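You operate a simulated robot arm through the tools that you are given. There is no shell and no other tool.

You are at the controls of a simulated robot arm. One attempt, no reset.

## Task
Open the clamped meter's cover and tighten both outer screws with the nut driver.
Fine: till it clicks; leave the cover open; put the driver back in its stand; the holder stays off.

Only the result counts: the job must be done as asked and must still hold three seconds after the hand-in. Knocking over, shifting, dropping, spilling or breaking anything else fails it. A push-on lid holds only when it is set on centred and level and pressed home; a screw cap is set on level and turned clockwise until tight.

## Robot
A 6-joint arm with a two-finger parallel gripper, fixed in place. Base frame: the origin is at the foot of the arm, x ahead of it, y to its left, z up; the work surface is at about z = 0.3. Readings come in cm, rad, newtons and seconds.
With the tool pointing down near the work surface it reaches from about 14 to 58 cm from the base axis. Its first joint turns from -1.152 to 1.152 rad. Payload 2.1 kg.
The tool frame sits at the grasp point between the pads (the TCP): z along the fingers, y along the line on which they close. The tips reach 3 cm beyond it. Largest opening 9.4 cm; finger width 2.8, thickness 1; the body of the gripper, 5 by 9.6 cm, starts 5.5 cm behind the TCP.
Orientation is that of the tool frame in the base frame, as a unit quaternion [x, y, z, w]. With the fingers straight down and closing along the base's y, the tool's x points along the base's -x, its y along +y and its z along -z.

## Interface
- The arm moves only by the tool servo_tool. Its argument "rows" is a list of rows, each a list of 7 numbers: the turn, a rotation vector about the base's x, y, z in rad, then the shift along the base's x, y, z in cm, then the finger opening in cm, from 0 to 9.4. In form: [[wx, wy, wz, dx, dy, dz, hand], ...]. A call has 1 to 20 rows; each row shifts and turns the commanded pose from where the row before left it. A row lasts 0.2 s, in which the tool goes at most 5 cm and 0.15 rad; a call with a longer step from one row to the next is refused whole, and so is a gripper value outside its range. A pose out of reach is approached as far as the arm can. The call stops where the force on the tool passes 90 N (or 10 N more than at its start, if that is more) or the arm is blocked; 0.2 s more then pass. Each finger travels about 7.2 cm/s and halts on what it meets, pressing with about 35 N; the grip force reading is that of the motor and also rises with nothing between the fingers. The clock runs only during rows and for 0.2 s after the last one: add rows that do not move to give the fingers time. The reply holds the time, the measured pose of the TCP, the force on the tool along the base axes, the opening and the grip force, in the units named above and with some noise, with the torque about the TCP (base axes, N m) and any sound that the robot's microphone picked up.
- Cameras (640 x 400 px; columns grow to the right, rows downward): "scene" is fixed at [4.27, -36.82, 49.88]; the picture's right is [0.84, -0.54, 0.00], its down [-0.30, -0.47, -0.83] and it looks along [0.45, 0.70, -0.56] (base axes); focal length 246 px, centre (320, 200). "wrist" rides on the gripper at [7.6, 1.4, -10.3] in the tool frame; the picture's right is [-0.18, 0.98, 0.00], its down [-0.75, -0.14, -0.64] and it looks along [-0.63, -0.12, 0.77] (tool axes); focal length 243 px, centre (320, 200). There is no depth. A picture from a camera that has moved, and an enlarged one, comes with that camera's place and axes in the base frame and with its lens. The place of the scene camera against the robot may be out by one fixed shift of up to 1.8 cm in any direction.
- camera(camera): a new picture of that camera. The clock stands still meanwhile.
- close_up(camera, box): a new picture of the part [left, top, right, bottom] of that camera's present view, enlarged. The clock stands still meanwhile.
- sign_off(): hands the job in; it is judged then, once.

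Places have to be worked out from the pictures, the camera data and where the tool is seen. Open the gripper and draw the arm clear of the work before you hand the job in, unless the task says otherwise.

The tools are called as a command line: name --pt "numbers of a row" for each row, then --argument value for the rest, lists and objects as JSON in quotes. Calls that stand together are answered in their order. servo_tool: Moves the arm, as the interface text tells. Its arguments: {"type":"object","properties":{"rows":{"type":"array","items":{"type":"array","items":{"type":"number"}}}},"required":["rows"]} The other tools are called the same way: camera (camera) takes a picture; close_up (camera, box) takes an enlarged picture of a part of a camera's view; sign_off () hands the job in.

At the start:

```text
t: 0.0
tcp_pos: [37.83, 2.81, 36.63]
tool_rot: [-0.001, 1.0, 0.0, 0.001]
ft_force: [0.0, 0.1, -0.4]
torque: [-0.02, -0.02, 0.01]
grip_width: 9.41
finger_force: 0.1
```

scene: 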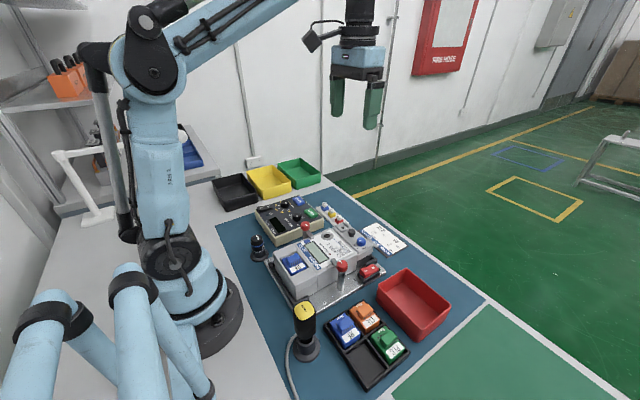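
wrist: 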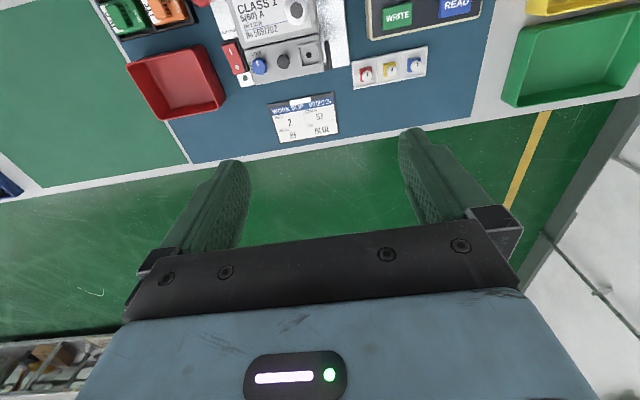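

I'll start by looking at the meter, the driver and the clutter in enlarged views.

close_up --camera "scene" --box '[240, 180, 420, 320]'

close_up --camera "scene" --box '[230, 220, 430, 400]'

close_up --camera "wrist" --box '[80, 0, 480, 150]'

```text
2.86 times, centred on (330, 250) of scene
camera zoom: at [4.27, -36.82, 49.88], right [0.84, -0.54, 0.0], down [-0.3, -0.47, -0.83], along [0.45, 0.7, -0.56], focal length 702 px, centre (291, 57)
```

zoom: 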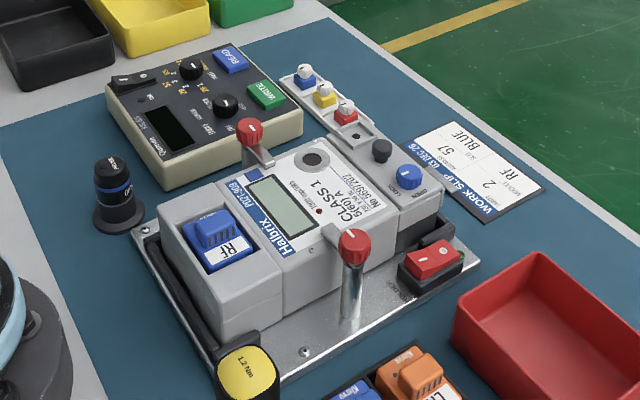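

```text
2.22 times, centred on (330, 310) of scene
camera zoom: at [4.27, -36.82, 49.88], right [0.84, -0.54, 0.0], down [-0.3, -0.47, -0.83], along [0.45, 0.7, -0.56], focal length 546 px, centre (298, -44)
```

zoom: 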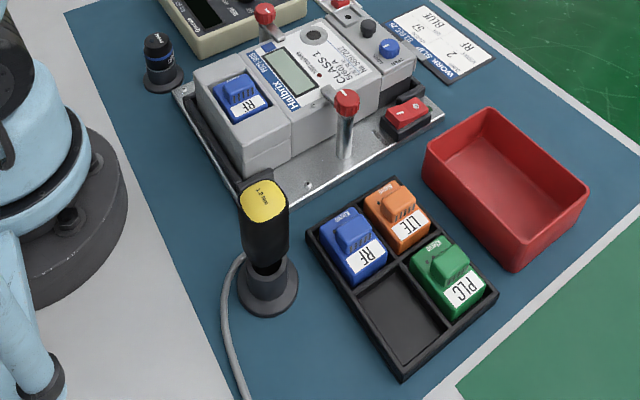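

```text
1.60 times, centred on (280, 75) of wrist
camera zoom: at [30.16, 4.42, 46.79], right [0.18, 0.98, 0.0], down [0.75, -0.14, 0.64], along [0.63, -0.12, -0.77], focal length 388 px, centre (384, 400)
```

zoom: 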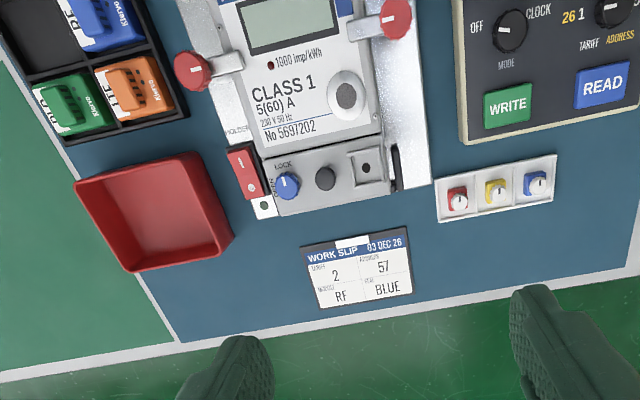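

The meter sits on a metal plate with two red-knob clamps, and its terminal cover carries a blue LOCK/OPEN knob and a black knob. The nut driver (yellow cap, 1.2 Nm) stands in a stand. I'll back the arm up to get the wrist camera over the meter.

servo_tool --pt "0 0 0 -3.5 -1.5 0 9.4" --pt "0 0 0 -3.5 -1.5 0 9.4" --pt "0 0 0 -3.5 -1.5 0 9.4" --pt "0 0 0 -3.5 -1.5 0 9.4" --pt "0 0 0 0 0 0 9.4"

camera --camera "wrist"

```text
t: 1.2
tcp_pos: [24.0, -2.87, 36.52]
tool_rot: [0.0, 1.0, 0.001, 0.001]
ft_force: [-0.4, 1.0, 0.4]
torque: [-0.04, -0.02, -0.02]
grip_width: 9.42
finger_force: 0.0
```

```text
taken
camera wrist: at [16.27, -1.34, 46.84], right [0.18, 0.98, 0.0], down [0.75, -0.14, 0.64], along [0.63, -0.12, -0.77], focal length 243 px, centre (320, 200)
```

wrist: 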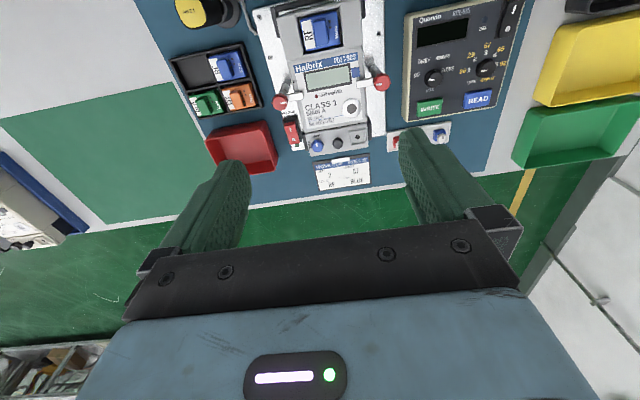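

The whole workplace is now in view; I'll enlarge the meter, cover, and the driver.

close_up --camera "wrist" --box '[260, 80, 400, 190]'

close_up --camera "wrist" --box '[160, 0, 400, 150]'

close_up --camera "scene" --box '[330, 210, 400, 280]'

```text
3.64 times, centred on (330, 135) of wrist
camera zoom: at [16.27, -1.34, 46.84], right [0.18, 0.98, 0.0], down [0.75, -0.14, 0.64], along [0.63, -0.12, -0.77], focal length 882 px, centre (284, 436)
```

zoom: 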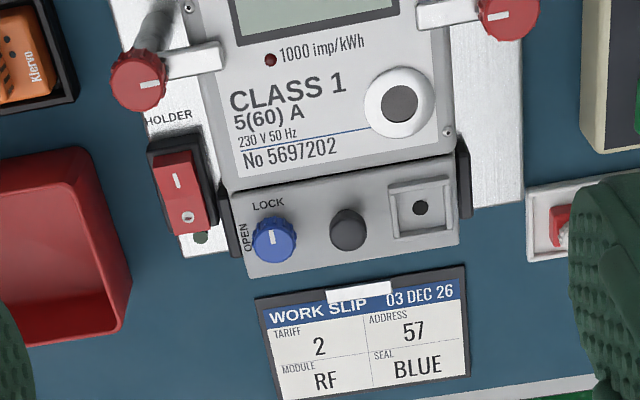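

```text
2.67 times, centred on (280, 75) of wrist
camera zoom: at [16.27, -1.34, 46.84], right [0.18, 0.98, 0.0], down [0.75, -0.14, 0.64], along [0.63, -0.12, -0.77], focal length 647 px, centre (427, 533)
```

zoom: 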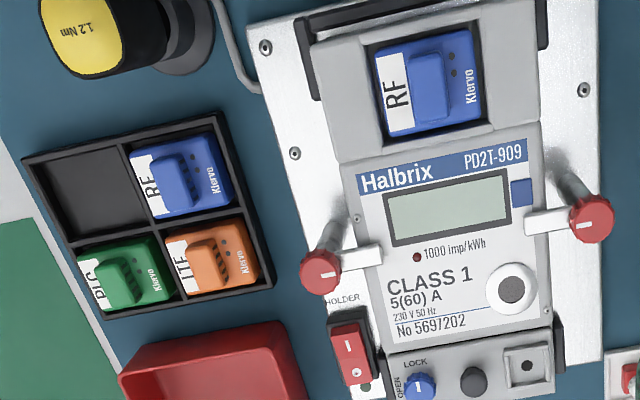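

```text
5.71 times, centred on (365, 245) of scene
camera zoom: at [4.26, -36.82, 49.88], right [0.84, -0.54, 0.0], down [-0.3, -0.47, -0.83], along [0.45, 0.7, -0.56], focal length 1405 px, centre (63, -57)
```

zoom: 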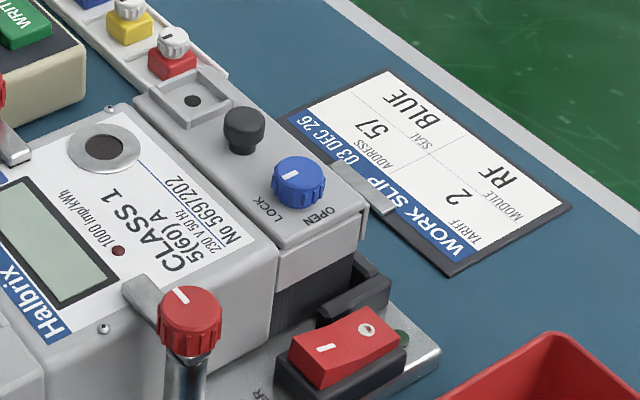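

From the two wrist views I judge the blue lock knob at about (36.2, -5.6, 7.4), the black knob at (36.3, -2.1, 7.4), the clamps' red knobs at (27.3, -9.7, 8.6) and (27.4, 5.6, 9), and the driver's top near (15, -15.8, 12.5). I'll come down for a closer look at the cover.

servo_tool --pt "0 0 0 0.5 0 -4 9.4" --pt "0 0 0 0.5 0 -4 9.4" --pt "0 0 0 0.5 0 -4 9.4" --pt "0 0 0 0.5 0 -4 9.4" --pt "0 0 0 0 0 -2 9.4" --pt "0 0 0 0 0 0 9.4"

camera --camera "wrist"

```text
t: 2.6
tcp_pos: [26.15, -3.04, 18.58]
tool_rot: [0.0, 1.0, 0.001, 0.001]
ft_force: [-0.3, 0.1, 0.1]
torque: [0.01, 0.0, 0.01]
grip_width: 9.36
finger_force: 0.0
```

```text
taken
camera wrist: at [18.34, -1.56, 28.82], right [0.18, 0.98, 0.0], down [0.75, -0.14, 0.64], along [0.63, -0.12, -0.77], focal length 243 px, centre (320, 200)
```

wrist: 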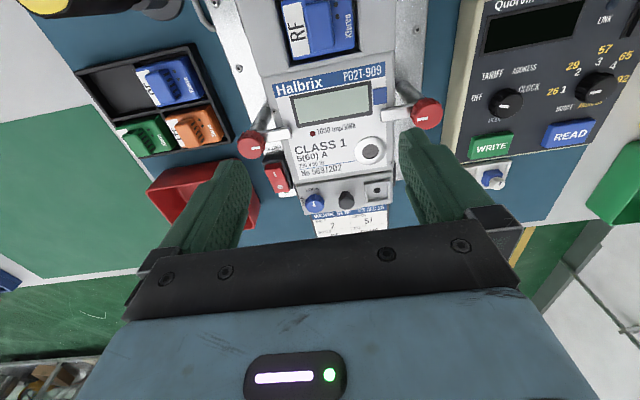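

close_up --camera "wrist" --box '[280, 150, 400, 225]'

close_up --camera "wrist" --box '[220, 60, 460, 220]'

```text
5.33 times, centred on (340, 188) of wrist
camera zoom: at [18.34, -1.56, 28.82], right [0.18, 0.98, 0.0], down [0.75, -0.14, 0.64], along [0.63, -0.12, -0.77], focal length 1294 px, centre (213, 267)
```

zoom: 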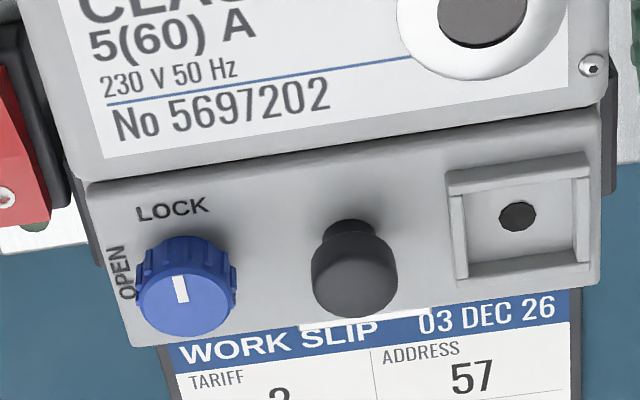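

```text
2.50 times, centred on (340, 140) of wrist
camera zoom: at [18.34, -1.56, 28.82], right [0.18, 0.98, 0.0], down [0.75, -0.14, 0.64], along [0.63, -0.12, -0.77], focal length 606 px, centre (270, 350)
```

zoom: 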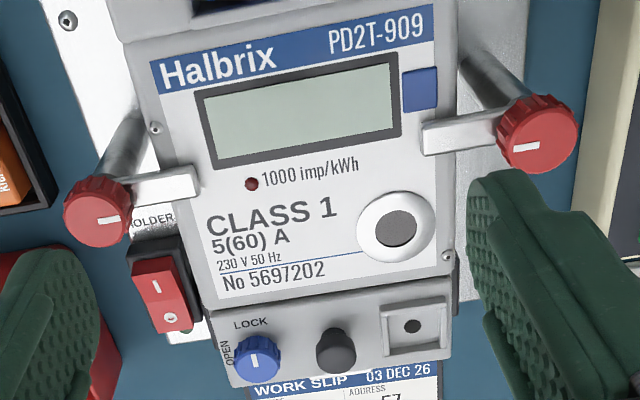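

The cover spans about x 33.9–38.7, y −7.3–3.5 with top at z ≈ 6.5; the knobs rise ~1.4 cm. I'll look for hinges from the scene camera and take a look at the driver.

close_up --camera "scene" --box '[345, 230, 385, 260]'

close_up --camera "scene" --box '[280, 290, 340, 370]'

close_up --camera "scene" --box '[265, 240, 385, 310]'

```text
13.33 times, centred on (365, 245) of scene
camera zoom: at [4.27, -36.82, 49.88], right [0.84, -0.54, 0.0], down [-0.3, -0.47, -0.83], along [0.45, 0.7, -0.56], focal length 3277 px, centre (-280, -400)
```

zoom: 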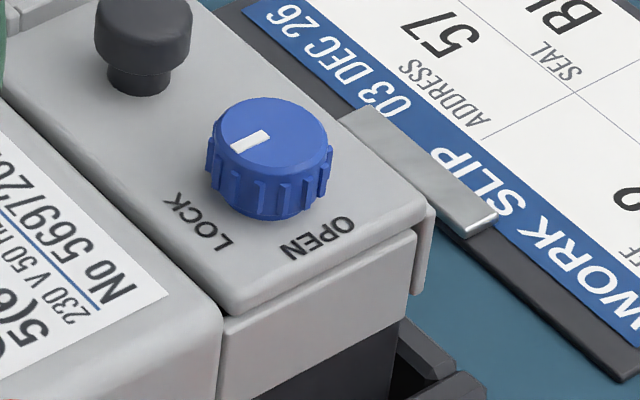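

```text
5.00 times, centred on (310, 330) of scene
camera zoom: at [4.27, -36.82, 49.88], right [0.84, -0.54, 0.0], down [-0.3, -0.47, -0.83], along [0.45, 0.7, -0.56], focal length 1229 px, centre (370, -450)
```

zoom: 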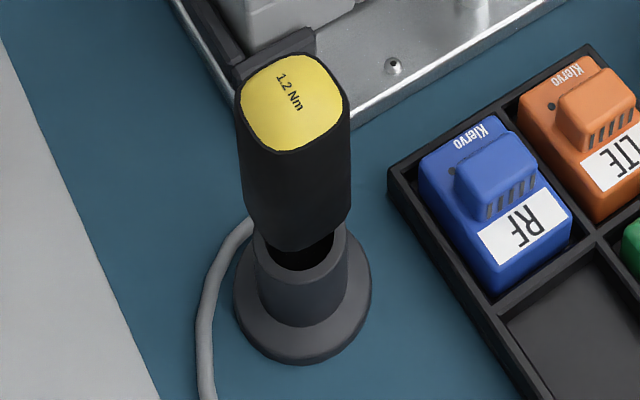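

```text
5.33 times, centred on (325, 275) of scene
camera zoom: at [4.27, -36.82, 49.88], right [0.84, -0.54, 0.0], down [-0.3, -0.47, -0.83], along [0.45, 0.7, -0.56], focal length 1311 px, centre (293, -200)
```

zoom: 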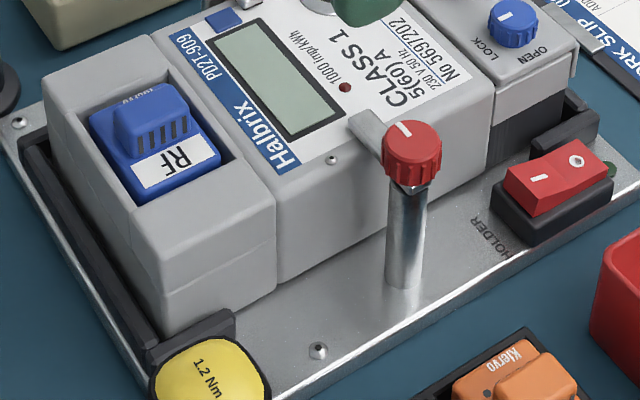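

The cover has a lip on its +x side, so it probably hinges at the meter edge (x≈34). First the lock knob: I move above it with the fingers partly closed and check alignment.

servo_tool --pt "0 0 0 3.3 -0.86 0 6" --pt "0 0 0 3.3 -0.86 0 4" --pt "0 0 0 3.35 -0.84 0 3.2" --pt "0 0 0 0 0 -3 3.0" --pt "0 0 0 0 0 -2.5 3.0" --pt "0 0 0 0 0 0 3.0"

camera --camera "wrist"

close_up --camera "scene" --box '[330, 190, 410, 260]'

```text
t: 4.0
tcp_pos: [35.81, -5.74, 13.08]
tool_rot: [0.0, 1.0, 0.0, 0.0]
ft_force: [0.3, -0.1, -0.1]
torque: [0.01, -0.02, -0.03]
grip_width: 2.99
finger_force: 0.1
```

```text
taken
camera wrist: at [28.12, -4.1, 23.29], right [0.18, 0.98, 0.0], down [0.75, -0.14, 0.64], along [0.63, -0.12, -0.77], focal length 243 px, centre (320, 200)
```

wrist: 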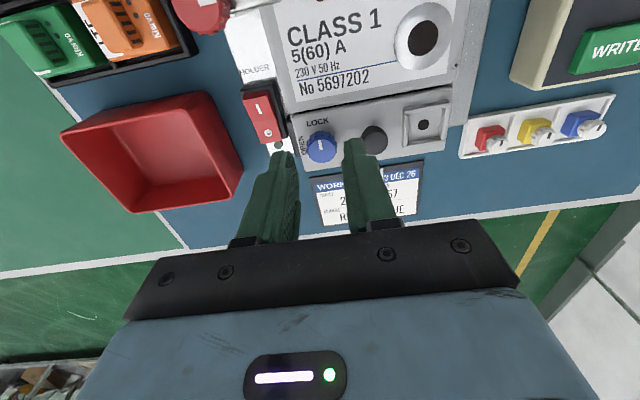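

```text
5.71 times, centred on (370, 225) of scene
camera zoom: at [4.27, -36.82, 49.88], right [0.84, -0.54, 0.0], down [-0.3, -0.47, -0.83], along [0.45, 0.7, -0.56], focal length 1405 px, centre (34, 57)
```

zoom: 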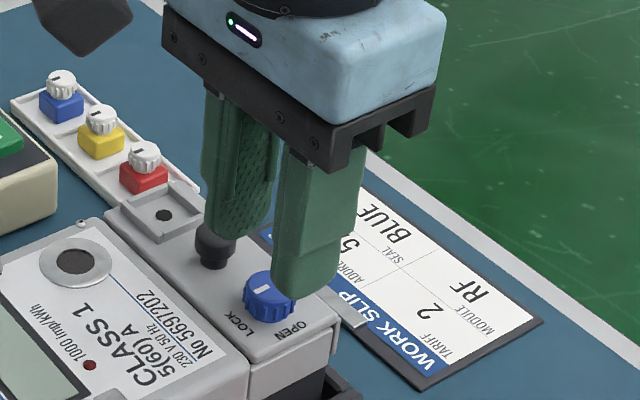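

close_up --camera "wrist" --box '[270, 100, 450, 212]'

```text
3.56 times, centred on (360, 156) of wrist
camera zoom: at [28.12, -4.1, 23.29], right [0.18, 0.98, 0.0], down [0.75, -0.14, 0.64], along [0.63, -0.12, -0.77], focal length 863 px, centre (178, 356)
```

zoom: 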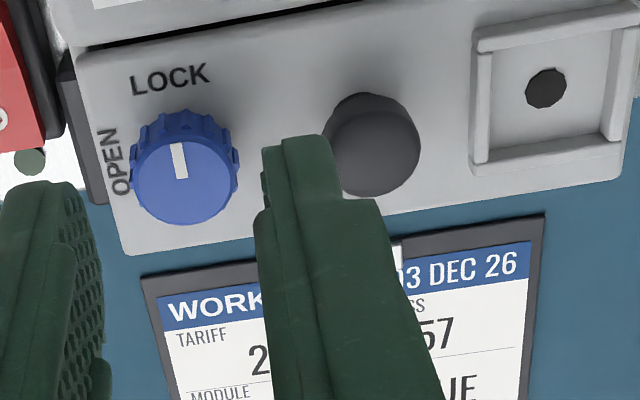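

The knob lies about 0.45 cm further in +x and 0.2 in +y than the tool axis. I correct this and go down to just above the knob.

servo_tool --pt "0 0 0 0.45 0.2 0 2.8" --pt "0 0 0 0 0 -1.7 2.8" --pt "0 0 0 0 0 0 2.8"

close_up --camera "wrist" --box '[240, 90, 420, 202]'

close_up --camera "scene" --box '[345, 210, 395, 250]'

```text
t: 4.8
tcp_pos: [36.41, -5.42, 11.47]
tool_rot: [0.0, 1.0, 0.001, 0.0]
ft_force: [0.6, -0.7, 0.1]
torque: [0.0, 0.0, 0.02]
grip_width: 2.8
finger_force: 0.1
```

```text
3.56 times, centred on (330, 146) of wrist
camera zoom: at [28.6, -3.86, 21.64], right [0.18, 0.98, 0.0], down [0.75, -0.14, 0.64], along [0.63, -0.12, -0.77], focal length 863 px, centre (284, 392)
```

zoom: 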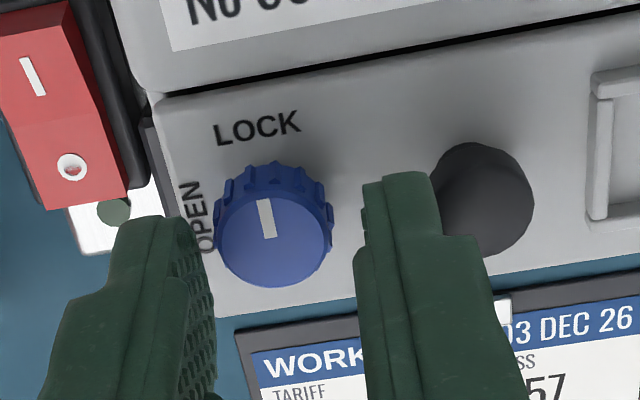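

```text
10.00 times, centred on (370, 230) of scene
camera zoom: at [4.27, -36.82, 49.88], right [0.84, -0.54, 0.0], down [-0.3, -0.47, -0.83], along [0.45, 0.7, -0.56], focal length 2458 px, centre (-180, -100)
```

zoom: 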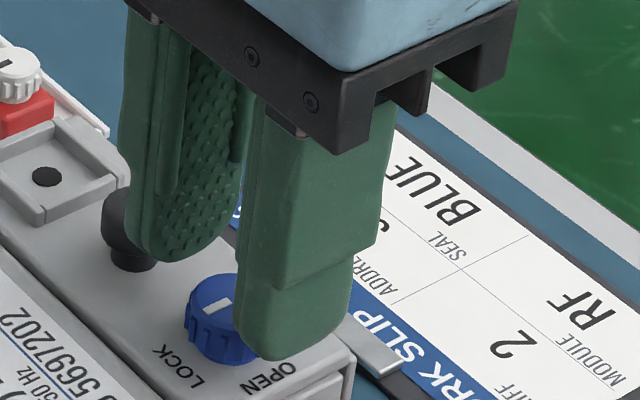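

The knob is at about (36.15, −5.65), nicely between the fingers, with room to the black knob. I go down around it and close on it.

servo_tool --pt "0 0 0 -0.08 -0.1 -0.5 2.8" --pt "0 0 0 0 0 -0.5 2.8" --pt "0 0 0 0 0 -0.45 2.8" --pt "0 0 0 0 0 0 2.8" --pt "0 0 0 0 0 0 1.5" --pt "0 0 0 0 0 0 1.5"

close_up --camera "wrist" --box '[240, 90, 420, 202]'

close_up --camera "scene" --box '[345, 210, 395, 250]'

```text
t: 6.2
tcp_pos: [36.29, -5.54, 9.99]
tool_rot: [0.0, 1.0, 0.0, 0.001]
ft_force: [0.1, -3.2, 36.1]
torque: [-0.14, 0.14, 0.08]
grip_width: 2.3
finger_force: 6.5
```

```text
3.56 times, centred on (330, 146) of wrist
camera zoom: at [28.48, -3.96, 20.21], right [0.18, 0.98, 0.0], down [0.75, -0.14, 0.64], along [0.63, -0.12, -0.77], focal length 863 px, centre (284, 392)
```

zoom: 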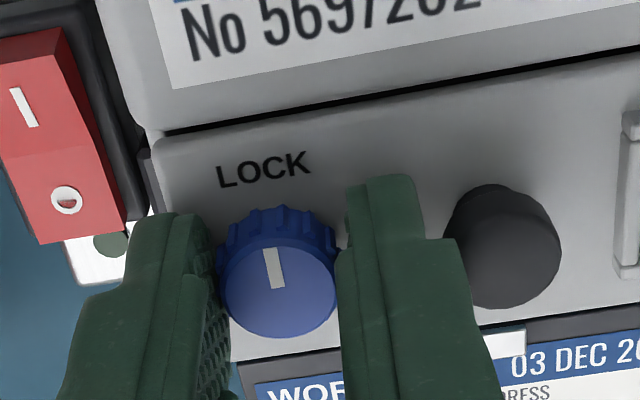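

```text
10.00 times, centred on (370, 230) of scene
camera zoom: at [4.25, -36.82, 49.89], right [0.84, -0.54, 0.0], down [-0.3, -0.47, -0.83], along [0.45, 0.7, -0.56], focal length 2458 px, centre (-180, -100)
```

zoom: 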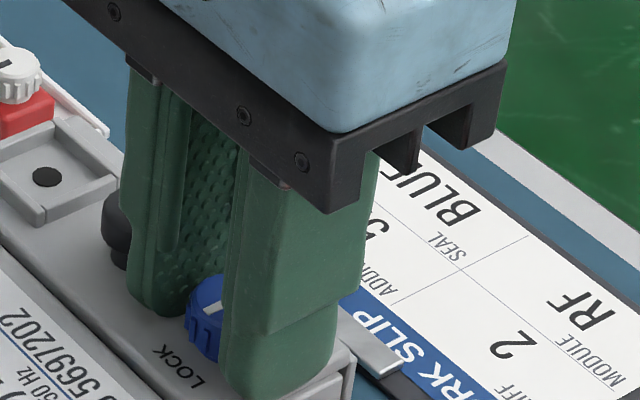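

The tips press on the cover (36 N up), so its top is near z ≈ 7. I lift slightly, then close fully.

servo_tool --pt "0 0 0 0 0 0.2 2.7" --pt "0 0 0 0 0 0 2.7" --pt "0 0 0 0 0 0 1.0" --pt "0 0 0 0 0 0 1.0"

```text
t: 7.2
tcp_pos: [36.19, -5.58, 10.17]
tool_rot: [0.0, 1.0, 0.0, 0.001]
ft_force: [-1.0, 0.8, 0.1]
torque: [-0.2, -0.39, -0.04]
grip_width: 1.9
finger_force: 34.6
```

The knob is gripped at 1.9 cm with 35 N. I turn it counter-clockwise (LOCK → OPEN), first by 0.4 rad, watching the torque.

servo_tool --pt "0 0 0.1 0 0 0 1.0" --pt "0 0 0.1 0 0 0 1.0" --pt "0 0 0.1 0 0 0 1.0" --pt "0 0 0.1 0 0 0 1.0"

close_up --camera "scene" --box '[345, 210, 395, 250]'

```text
t: 8.2
tcp_pos: [36.19, -5.59, 10.13]
tool_rot: [-0.199, 0.98, 0.001, 0.001]
ft_force: [-0.2, -0.4, -0.4]
torque: [-0.14, -0.35, -0.02]
grip_width: 1.87
finger_force: 34.9
```

```text
10.00 times, centred on (370, 230) of scene
camera zoom: at [4.27, -36.82, 49.88], right [0.84, -0.54, 0.0], down [-0.3, -0.47, -0.83], along [0.45, 0.7, -0.56], focal length 2458 px, centre (-180, -100)
```

zoom: 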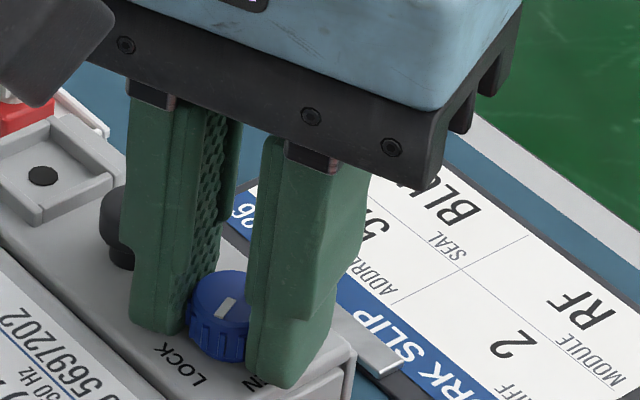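

The knob follows with no resistance. I continue towards OPEN.

servo_tool --pt "0 0 0.12 0 0 0 1.0" --pt "0 0 0.12 0 0 0 1.0" --pt "0 0 0.12 0 0 0 1.0" --pt "0 0 0.12 0 0 0 1.0" --pt "0 0 0.12 0 0 0 1.0" --pt "0 0 0.12 0 0 0 1.0" --pt "0 0 0.12 0 0 0 1.0" --pt "0 0 0.12 0 0 0 1.0"

close_up --camera "scene" --box '[345, 210, 395, 250]'

camera --camera "wrist"

```text
t: 10.0
tcp_pos: [36.18, -5.64, 10.15]
tool_rot: [-0.63, 0.777, 0.001, 0.0]
ft_force: [-0.5, -0.2, -0.6]
torque: [-0.24, -0.15, 0.03]
grip_width: 1.88
finger_force: 34.9
```

```text
10.00 times, centred on (370, 230) of scene
camera zoom: at [4.27, -36.82, 49.88], right [0.84, -0.54, 0.0], down [-0.3, -0.47, -0.83], along [0.45, 0.7, -0.56], focal length 2458 px, centre (-180, -100)
```

zoom: 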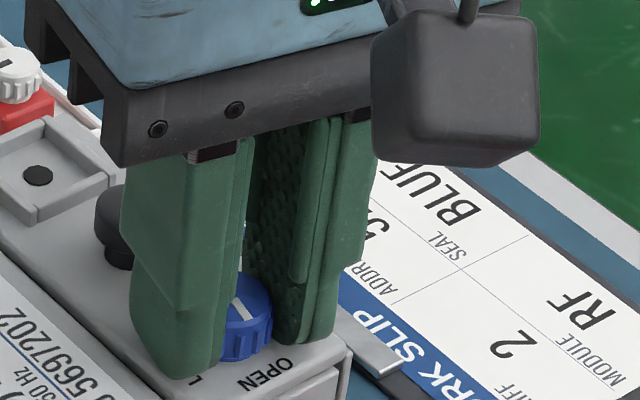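

```text
taken
camera wrist: at [33.16, -12.67, 20.36], right [-0.92, 0.38, 0.0], down [0.29, 0.71, 0.64], along [0.24, 0.59, -0.77], focal length 243 px, centre (320, 200)
```

wrist: 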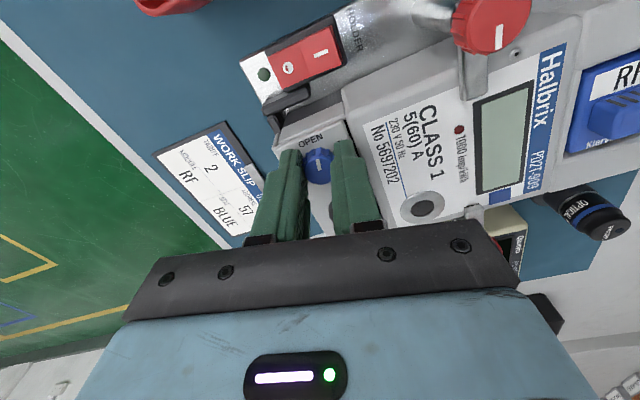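

1.36 rad turned. I finish the last 0.2 rad to reach OPEN.

servo_tool --pt "0 0 0.1 0 0 0 1.0" --pt "0 0 0.11 0 0 0 1.0" --pt "0 0 0 0 0 0 1.0"

close_up --camera "wrist" --box '[240, 110, 400, 210]'

```text
t: 10.8
tcp_pos: [36.29, -5.56, 10.11]
tool_rot: [0.707, -0.707, -0.001, 0.0]
ft_force: [-1.1, 0.5, 0.1]
torque: [-0.24, -0.3, -0.01]
grip_width: 1.91
finger_force: 34.8
```

```text
4.00 times, centred on (320, 160) of wrist
camera zoom: at [34.74, -13.1, 20.37], right [-0.98, 0.18, 0.0], down [0.14, 0.75, 0.64], along [0.12, 0.63, -0.77], focal length 970 px, centre (320, 360)
```

zoom: 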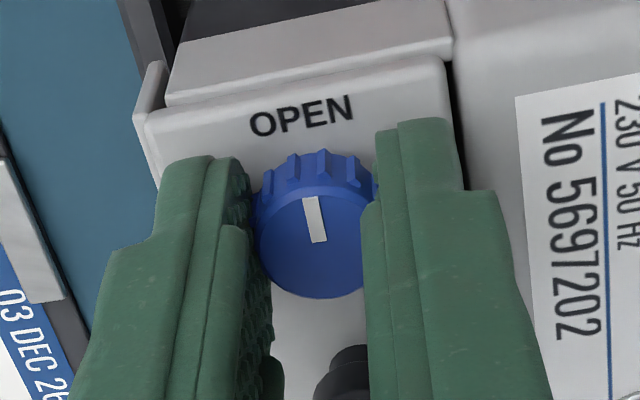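

The mark points at OPEN. I open slightly, lift off, and look at the cover from this side.

servo_tool --pt "0 0 0 0 0 0 2.5" --pt "0 0 0 0 0 0 2.5" --pt "0 0 0 0 0 1.0 2.5" --pt "0 0 0 0 0 3 3" --pt "0 0 0 0 0 3 4" --pt "0 0 0 0 0 0 4"

close_up --camera "wrist" --box '[200, 70, 440, 220]'

close_up --camera "scene" --box '[335, 205, 395, 255]'

```text
t: 12.2
tcp_pos: [36.19, -5.58, 17.09]
tool_rot: [0.707, -0.707, -0.001, -0.001]
ft_force: [0.9, 0.0, 0.1]
torque: [0.0, 0.01, -0.03]
grip_width: 4.0
finger_force: 0.0
```

```text
2.67 times, centred on (320, 145) of wrist
camera zoom: at [34.69, -13.0, 27.47], right [-0.98, 0.18, 0.0], down [0.14, 0.75, 0.64], along [0.12, 0.63, -0.77], focal length 647 px, centre (320, 347)
```

zoom: 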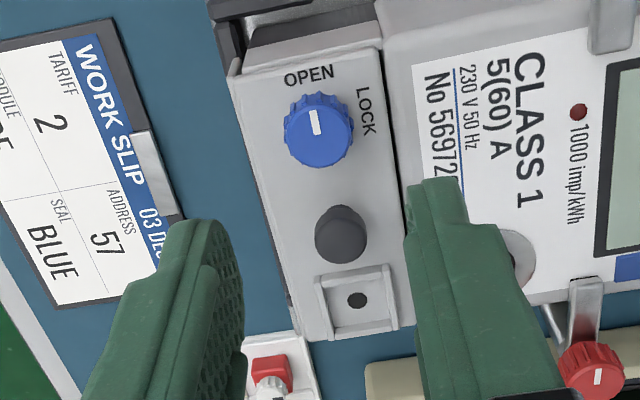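

```text
8.00 times, centred on (365, 230) of scene
camera zoom: at [4.27, -36.82, 49.88], right [0.84, -0.54, 0.0], down [-0.3, -0.47, -0.83], along [0.45, 0.7, -0.56], focal length 1966 px, centre (-40, -40)
```

zoom: 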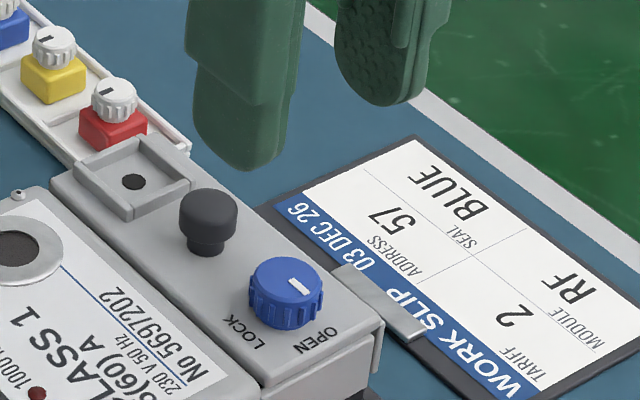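

The latch is open. Now I turn the wrist back and go above the black knob, about (36.1, −2.0).

servo_tool --pt "0 0 -0.143 0 0.4 -0.2 3" --pt "0 0 -0.143 0 0.4 -0.2 2.8" --pt "0 0 -0.143 0 0.4 -0.2 2.8" --pt "0 0 -0.143 0 0.4 -0.2 2.8" --pt "0 0 -0.143 0 0.4 -0.2 2.8" --pt "0 0 -0.143 0 0.4 -0.2 2.8" --pt "0 0 -0.143 0 0.4 -0.2 2.8" --pt "0 0 -0.143 0 0.4 -0.2 2.8" --pt "0 0 -0.143 0 0.4 -0.2 2.8" --pt "0 0 -0.143 0 0 -1 2.8" --pt "0 0 -0.14 0 0 -1.5 2.8" --pt "0 0 0 0 0 0 2.8"

close_up --camera "wrist" --box '[240, 90, 420, 202]'

close_up --camera "scene" --box '[335, 205, 395, 255]'

```text
t: 14.8
tcp_pos: [36.21, -1.97, 12.88]
tool_rot: [0.0, 1.0, 0.001, 0.001]
ft_force: [-0.6, 0.1, 0.1]
torque: [0.0, 0.0, -0.02]
grip_width: 2.78
finger_force: 0.1
```

```text
3.56 times, centred on (330, 146) of wrist
camera zoom: at [28.5, -0.38, 23.01], right [0.18, 0.98, 0.0], down [0.75, -0.14, 0.64], along [0.63, -0.12, -0.77], focal length 863 px, centre (284, 392)
```

zoom: 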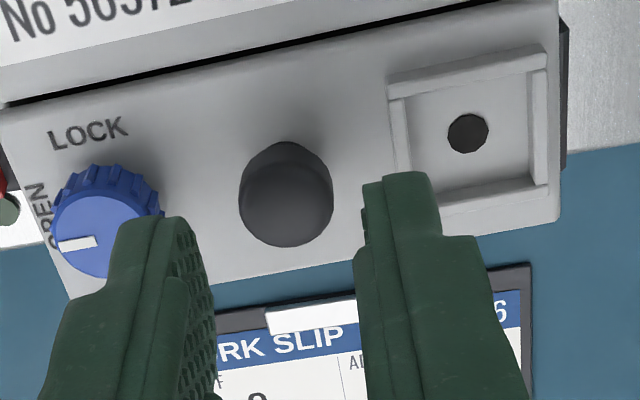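

```text
8.00 times, centred on (365, 230) of scene
camera zoom: at [4.27, -36.82, 49.88], right [0.84, -0.54, 0.0], down [-0.3, -0.47, -0.83], along [0.45, 0.7, -0.56], focal length 1966 px, centre (-40, -40)
```

zoom: 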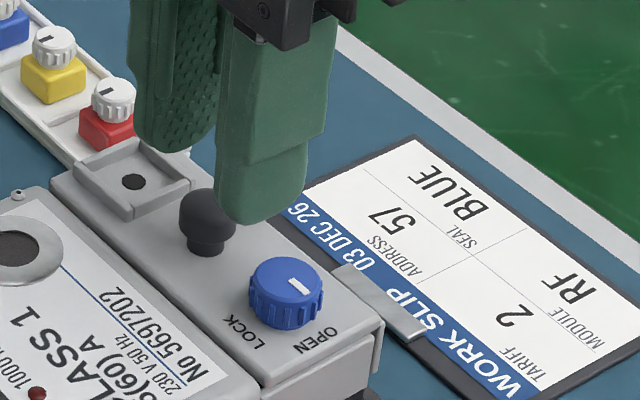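

The black knob is at about (36.0, −1.92). I shift to it, narrow the opening to clear the blue knob and seal frame, descend, and grip its cap.

servo_tool --pt "0 0 0 -0.15 0.13 0 2.5" --pt "0 0 0 0 0 -0.8 2.5" --pt "0 0 0 0 0 -0.8 2.5" --pt "0 0 0 0 0 -0.6 2.5" --pt "0 0 0 0 0 0 2.5"

close_up --camera "wrist" --box '[240, 90, 420, 202]'

close_up --camera "scene" --box '[335, 205, 395, 255]'

```text
t: 16.0
tcp_pos: [36.01, -1.91, 10.72]
tool_rot: [-0.001, 1.0, 0.001, 0.001]
ft_force: [-0.1, -0.3, -0.5]
torque: [-0.01, -0.02, 0.01]
grip_width: 2.5
finger_force: 0.1
```

```text
3.56 times, centred on (330, 146) of wrist
camera zoom: at [28.3, -0.33, 20.91], right [0.18, 0.98, 0.0], down [0.75, -0.14, 0.64], along [0.63, -0.12, -0.77], focal length 863 px, centre (284, 392)
```

zoom: 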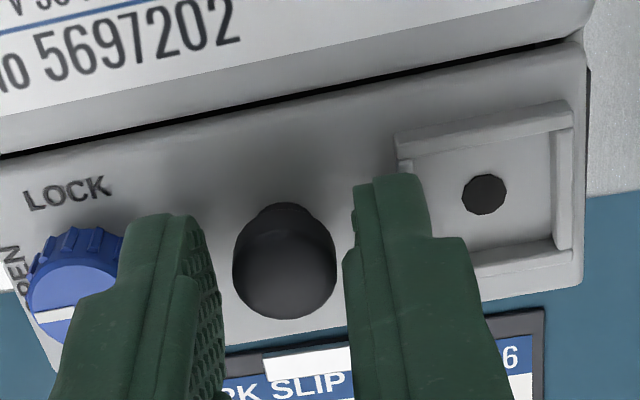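

```text
8.00 times, centred on (365, 230) of scene
camera zoom: at [4.27, -36.82, 49.88], right [0.84, -0.54, 0.0], down [-0.3, -0.47, -0.83], along [0.45, 0.7, -0.56], focal length 1966 px, centre (-40, -40)
```

zoom: 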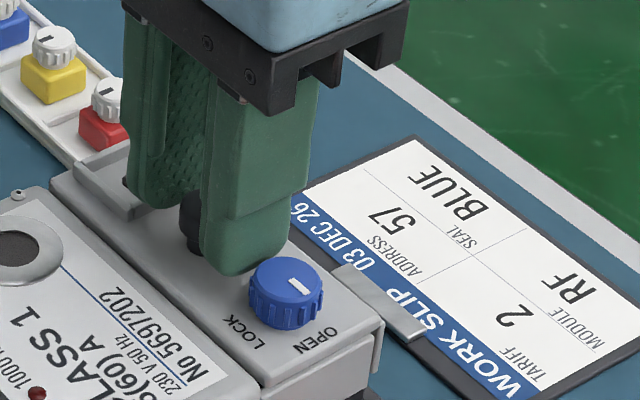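

The fingers straddle the cap without contact. I go 0.2 lower and close on it.

servo_tool --pt "0 0 0 0 0 -0.2 2.5" --pt "0 0 0 0 0 0 1.0" --pt "0 0 0 0 0 0 1.0" --pt "0 0 0 0 0 0 1.0"

```text
t: 17.0
tcp_pos: [36.1, -1.95, 10.55]
tool_rot: [-0.001, 1.0, 0.0, 0.002]
ft_force: [1.1, -1.5, 4.0]
torque: [-0.29, 0.09, -0.04]
grip_width: 1.69
finger_force: 34.9
```

Gripped at 1.7 cm. I lift a little along the presumed arc (hinge at the meter edge) and check.

servo_tool --pt "0 0 0 -0.05 0 0.12 1.0" --pt "0 0 0 -0.05 0 0.13 1.0" --pt "0 0 0 0 0 0 1.0"

close_up --camera "scene" --box '[335, 205, 395, 255]'

close_up --camera "wrist" --box '[240, 90, 420, 202]'

```text
t: 17.8
tcp_pos: [35.98, -1.8, 10.62]
tool_rot: [-0.002, 1.0, 0.0, 0.002]
ft_force: [2.0, -0.4, -5.9]
torque: [-0.28, -0.99, -0.07]
grip_width: 1.7
finger_force: 35.1
```

```text
8.00 times, centred on (365, 230) of scene
camera zoom: at [4.27, -36.82, 49.88], right [0.84, -0.54, 0.0], down [-0.3, -0.47, -0.83], along [0.45, 0.7, -0.56], focal length 1966 px, centre (-40, -40)
```

zoom: 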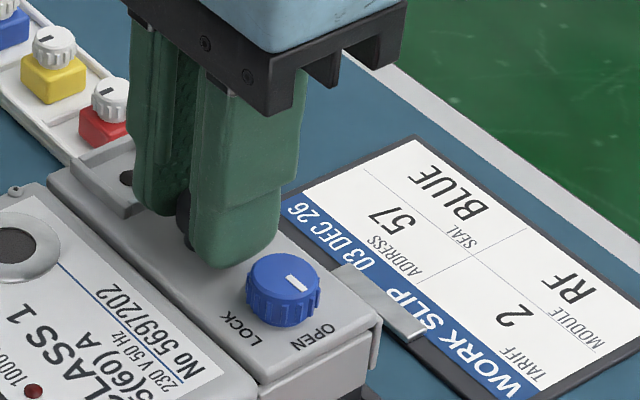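

```text
3.56 times, centred on (330, 146) of wrist
camera zoom: at [28.22, -0.33, 20.92], right [0.18, 0.98, 0.0], down [0.75, -0.14, 0.64], along [0.63, -0.12, -0.77], focal length 863 px, centre (284, 392)
```

zoom: 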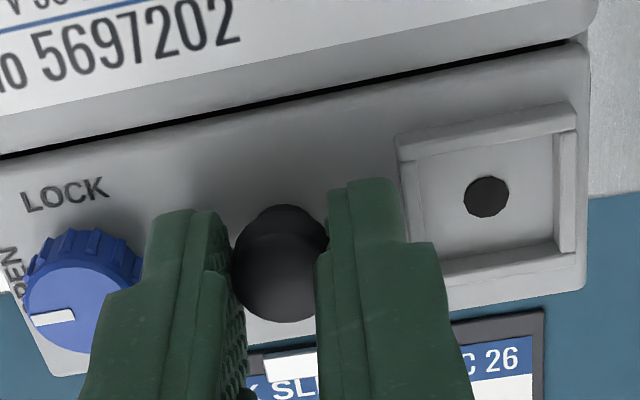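

The negative y-torque while lifting shows the cover rotating up about the meter-side edge. I follow the arc now, pitching the tool along with the cover.

servo_tool --pt "0 -0.1 0 -0.33 0 0.06 1.0" --pt "0 -0.1 0 -0.37 0 0.09 1.0" --pt "0 0 0 0 0 0 1.0"

close_up --camera "scene" --box '[335, 205, 395, 255]'

```text
t: 18.6
tcp_pos: [35.22, -1.82, 10.84]
tool_rot: [-0.002, 0.995, 0.001, 0.103]
ft_force: [13.6, 5.2, -10.3]
torque: [-0.09, -0.16, 0.03]
grip_width: 1.68
finger_force: 35.2
```

```text
8.00 times, centred on (365, 230) of scene
camera zoom: at [4.27, -36.82, 49.88], right [0.84, -0.54, 0.0], down [-0.3, -0.47, -0.83], along [0.45, 0.7, -0.56], focal length 1966 px, centre (-40, -40)
```

zoom: 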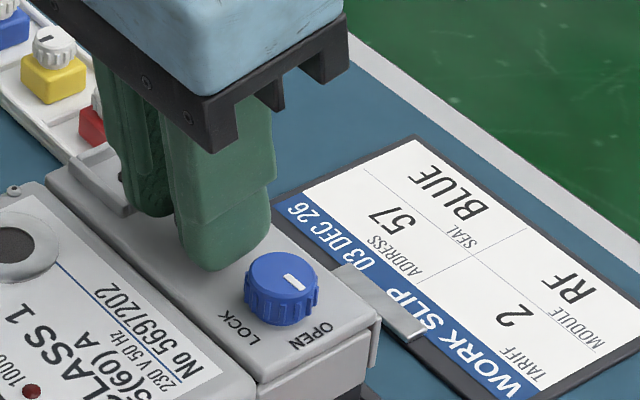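

close_up --camera "scene" --box '[345, 230, 385, 260]'

camera --camera "wrist"

```text
13.33 times, centred on (365, 245) of scene
camera zoom: at [4.27, -36.82, 49.88], right [0.84, -0.54, 0.0], down [-0.3, -0.47, -0.83], along [0.45, 0.7, -0.56], focal length 3277 px, centre (-280, -400)
```

zoom: 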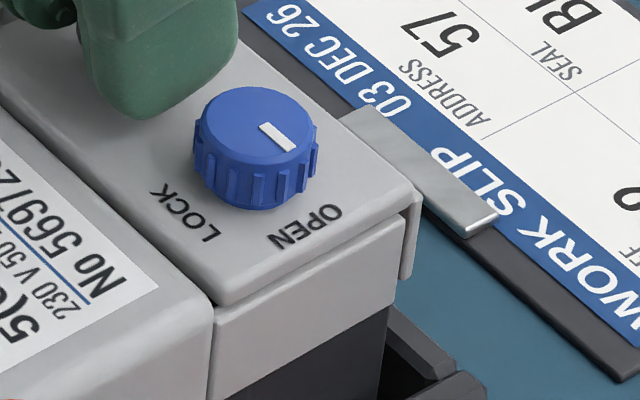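

```text
taken
camera wrist: at [25.61, -0.34, 19.3], right [0.18, 0.98, 0.04], down [0.61, -0.14, 0.78], along [0.77, -0.12, -0.62], focal length 243 px, centre (320, 200)
```

wrist: 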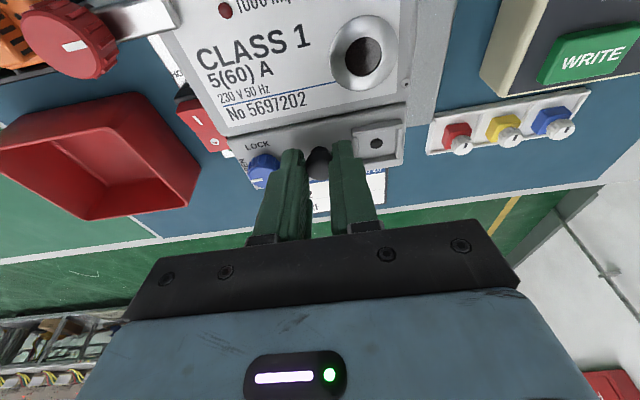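

Compared with the earlier picture the whole meter corner has shifted slightly up and back — so the cover isn't swinging and I'm lifting the meter. I go straight back to the starting grip pose.

servo_tool --pt "0 0.1 0 0.37 0 -0.09 1.0" --pt "0 0.1 0 0.33 0 -0.06 1.0" --pt "0 0 0 0.1 0 -0.25 1.0" --pt "0 0 0 0 0 0 1.0"

close_up --camera "scene" --box '[345, 230, 385, 260]'

close_up --camera "scene" --box '[265, 240, 385, 310]'

```text
t: 19.6
tcp_pos: [36.03, -1.94, 10.49]
tool_rot: [0.001, 1.0, 0.0, 0.0]
ft_force: [-1.5, -10.2, 36.0]
torque: [-0.07, 0.19, 0.01]
grip_width: 1.71
finger_force: 35.5
```

```text
13.33 times, centred on (365, 245) of scene
camera zoom: at [4.25, -36.82, 49.88], right [0.84, -0.54, 0.0], down [-0.3, -0.47, -0.83], along [0.45, 0.7, -0.56], focal length 3277 px, centre (-280, -400)
```

zoom: 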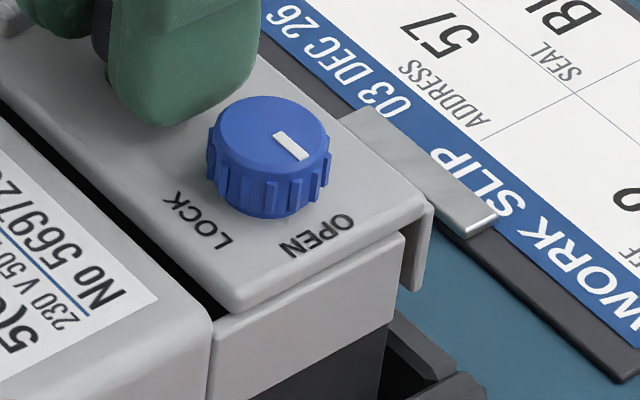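

```text
5.33 times, centred on (325, 275) of scene
camera zoom: at [4.25, -36.82, 49.88], right [0.84, -0.54, 0.0], down [-0.3, -0.47, -0.83], along [0.45, 0.7, -0.56], focal length 1311 px, centre (293, -200)
```

zoom: 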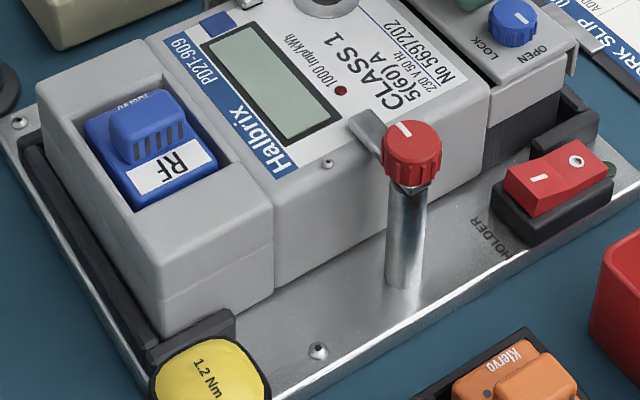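

Informative: after moving back, the cover slid about 0.2 cm in +x relative to the meter, leaving a gap at the meter edge. So it seems to be a sliding cover pulled toward +x. I open the grip to relieve the 36 N and look again.

servo_tool --pt "0 0 0 0 0 0 2.5" --pt "0 0 0 0 0 0 2.5"

close_up --camera "scene" --box '[345, 230, 385, 260]'

close_up --camera "scene" --box '[265, 240, 385, 310]'

close_up --camera "wrist" --box '[240, 90, 420, 202]'

```text
t: 20.2
tcp_pos: [36.21, -1.94, 10.39]
tool_rot: [-0.001, 1.0, 0.002, 0.001]
ft_force: [-0.5, 0.3, 0.5]
torque: [-0.03, 0.01, 0.01]
grip_width: 2.48
finger_force: 0.0
```

```text
13.33 times, centred on (365, 245) of scene
camera zoom: at [4.27, -36.82, 49.88], right [0.84, -0.54, 0.0], down [-0.3, -0.47, -0.83], along [0.45, 0.7, -0.56], focal length 3277 px, centre (-280, -400)
```

zoom: 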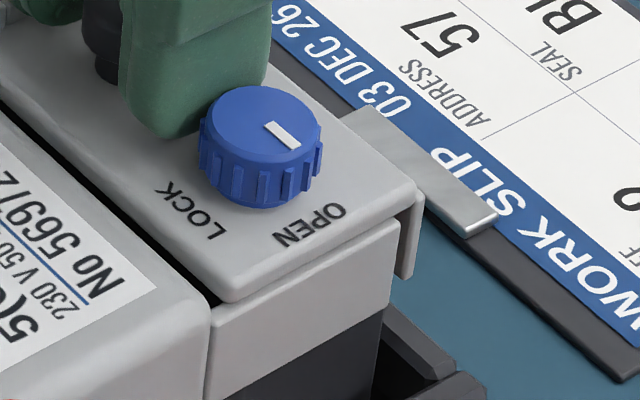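

```text
5.33 times, centred on (325, 275) of scene
camera zoom: at [4.27, -36.82, 49.88], right [0.84, -0.54, 0.0], down [-0.3, -0.47, -0.83], along [0.45, 0.7, -0.56], focal length 1311 px, centre (293, -200)
```

zoom: 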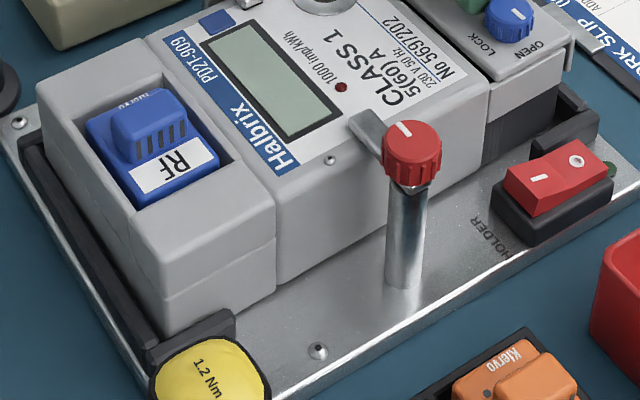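

```text
3.56 times, centred on (330, 146) of wrist
camera zoom: at [28.34, -0.33, 20.62], right [0.18, 0.98, 0.0], down [0.75, -0.14, 0.64], along [0.63, -0.12, -0.77], focal length 863 px, centre (284, 392)
```

zoom: 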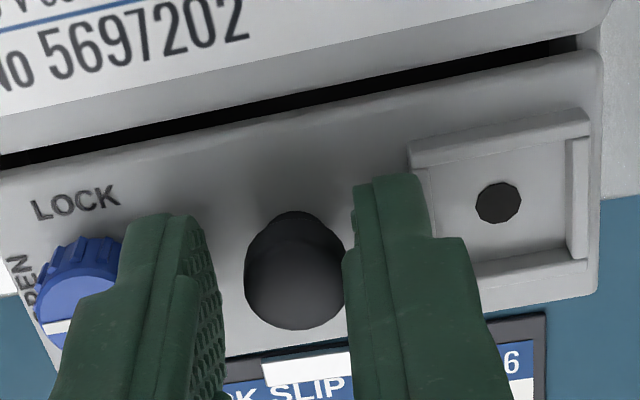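

After release the meter front appears raised by ~0.2 cm. I need to see how the meter now sits in its jig.

close_up --camera "scene" --box '[325, 240, 395, 290]'

close_up --camera "scene" --box '[265, 255, 335, 310]'

close_up --camera "scene" --box '[290, 200, 360, 255]'

```text
8.00 times, centred on (360, 265) of scene
camera zoom: at [4.27, -36.82, 49.88], right [0.84, -0.54, 0.0], down [-0.3, -0.47, -0.83], along [0.45, 0.7, -0.56], focal length 1966 px, centre (0, -320)
```

zoom: 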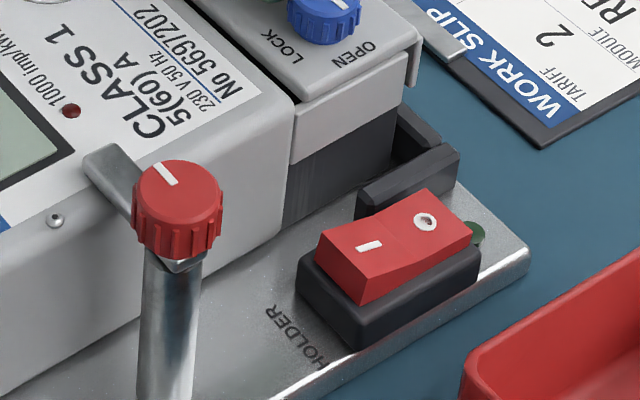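

```text
7.27 times, centred on (300, 282) of scene
camera zoom: at [4.27, -36.82, 49.88], right [0.84, -0.54, 0.0], down [-0.3, -0.47, -0.83], along [0.45, 0.7, -0.56], focal length 1788 px, centre (466, -400)
```

zoom: 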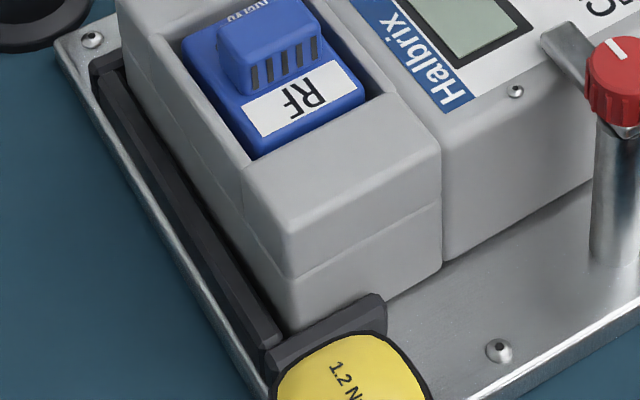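

```text
7.27 times, centred on (325, 228) of scene
camera zoom: at [4.27, -36.82, 49.88], right [0.84, -0.54, 0.0], down [-0.3, -0.47, -0.83], along [0.45, 0.7, -0.56], focal length 1788 px, centre (284, 0)
```

zoom: 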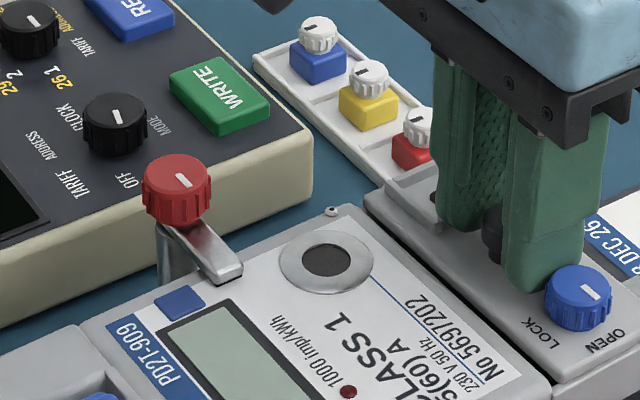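

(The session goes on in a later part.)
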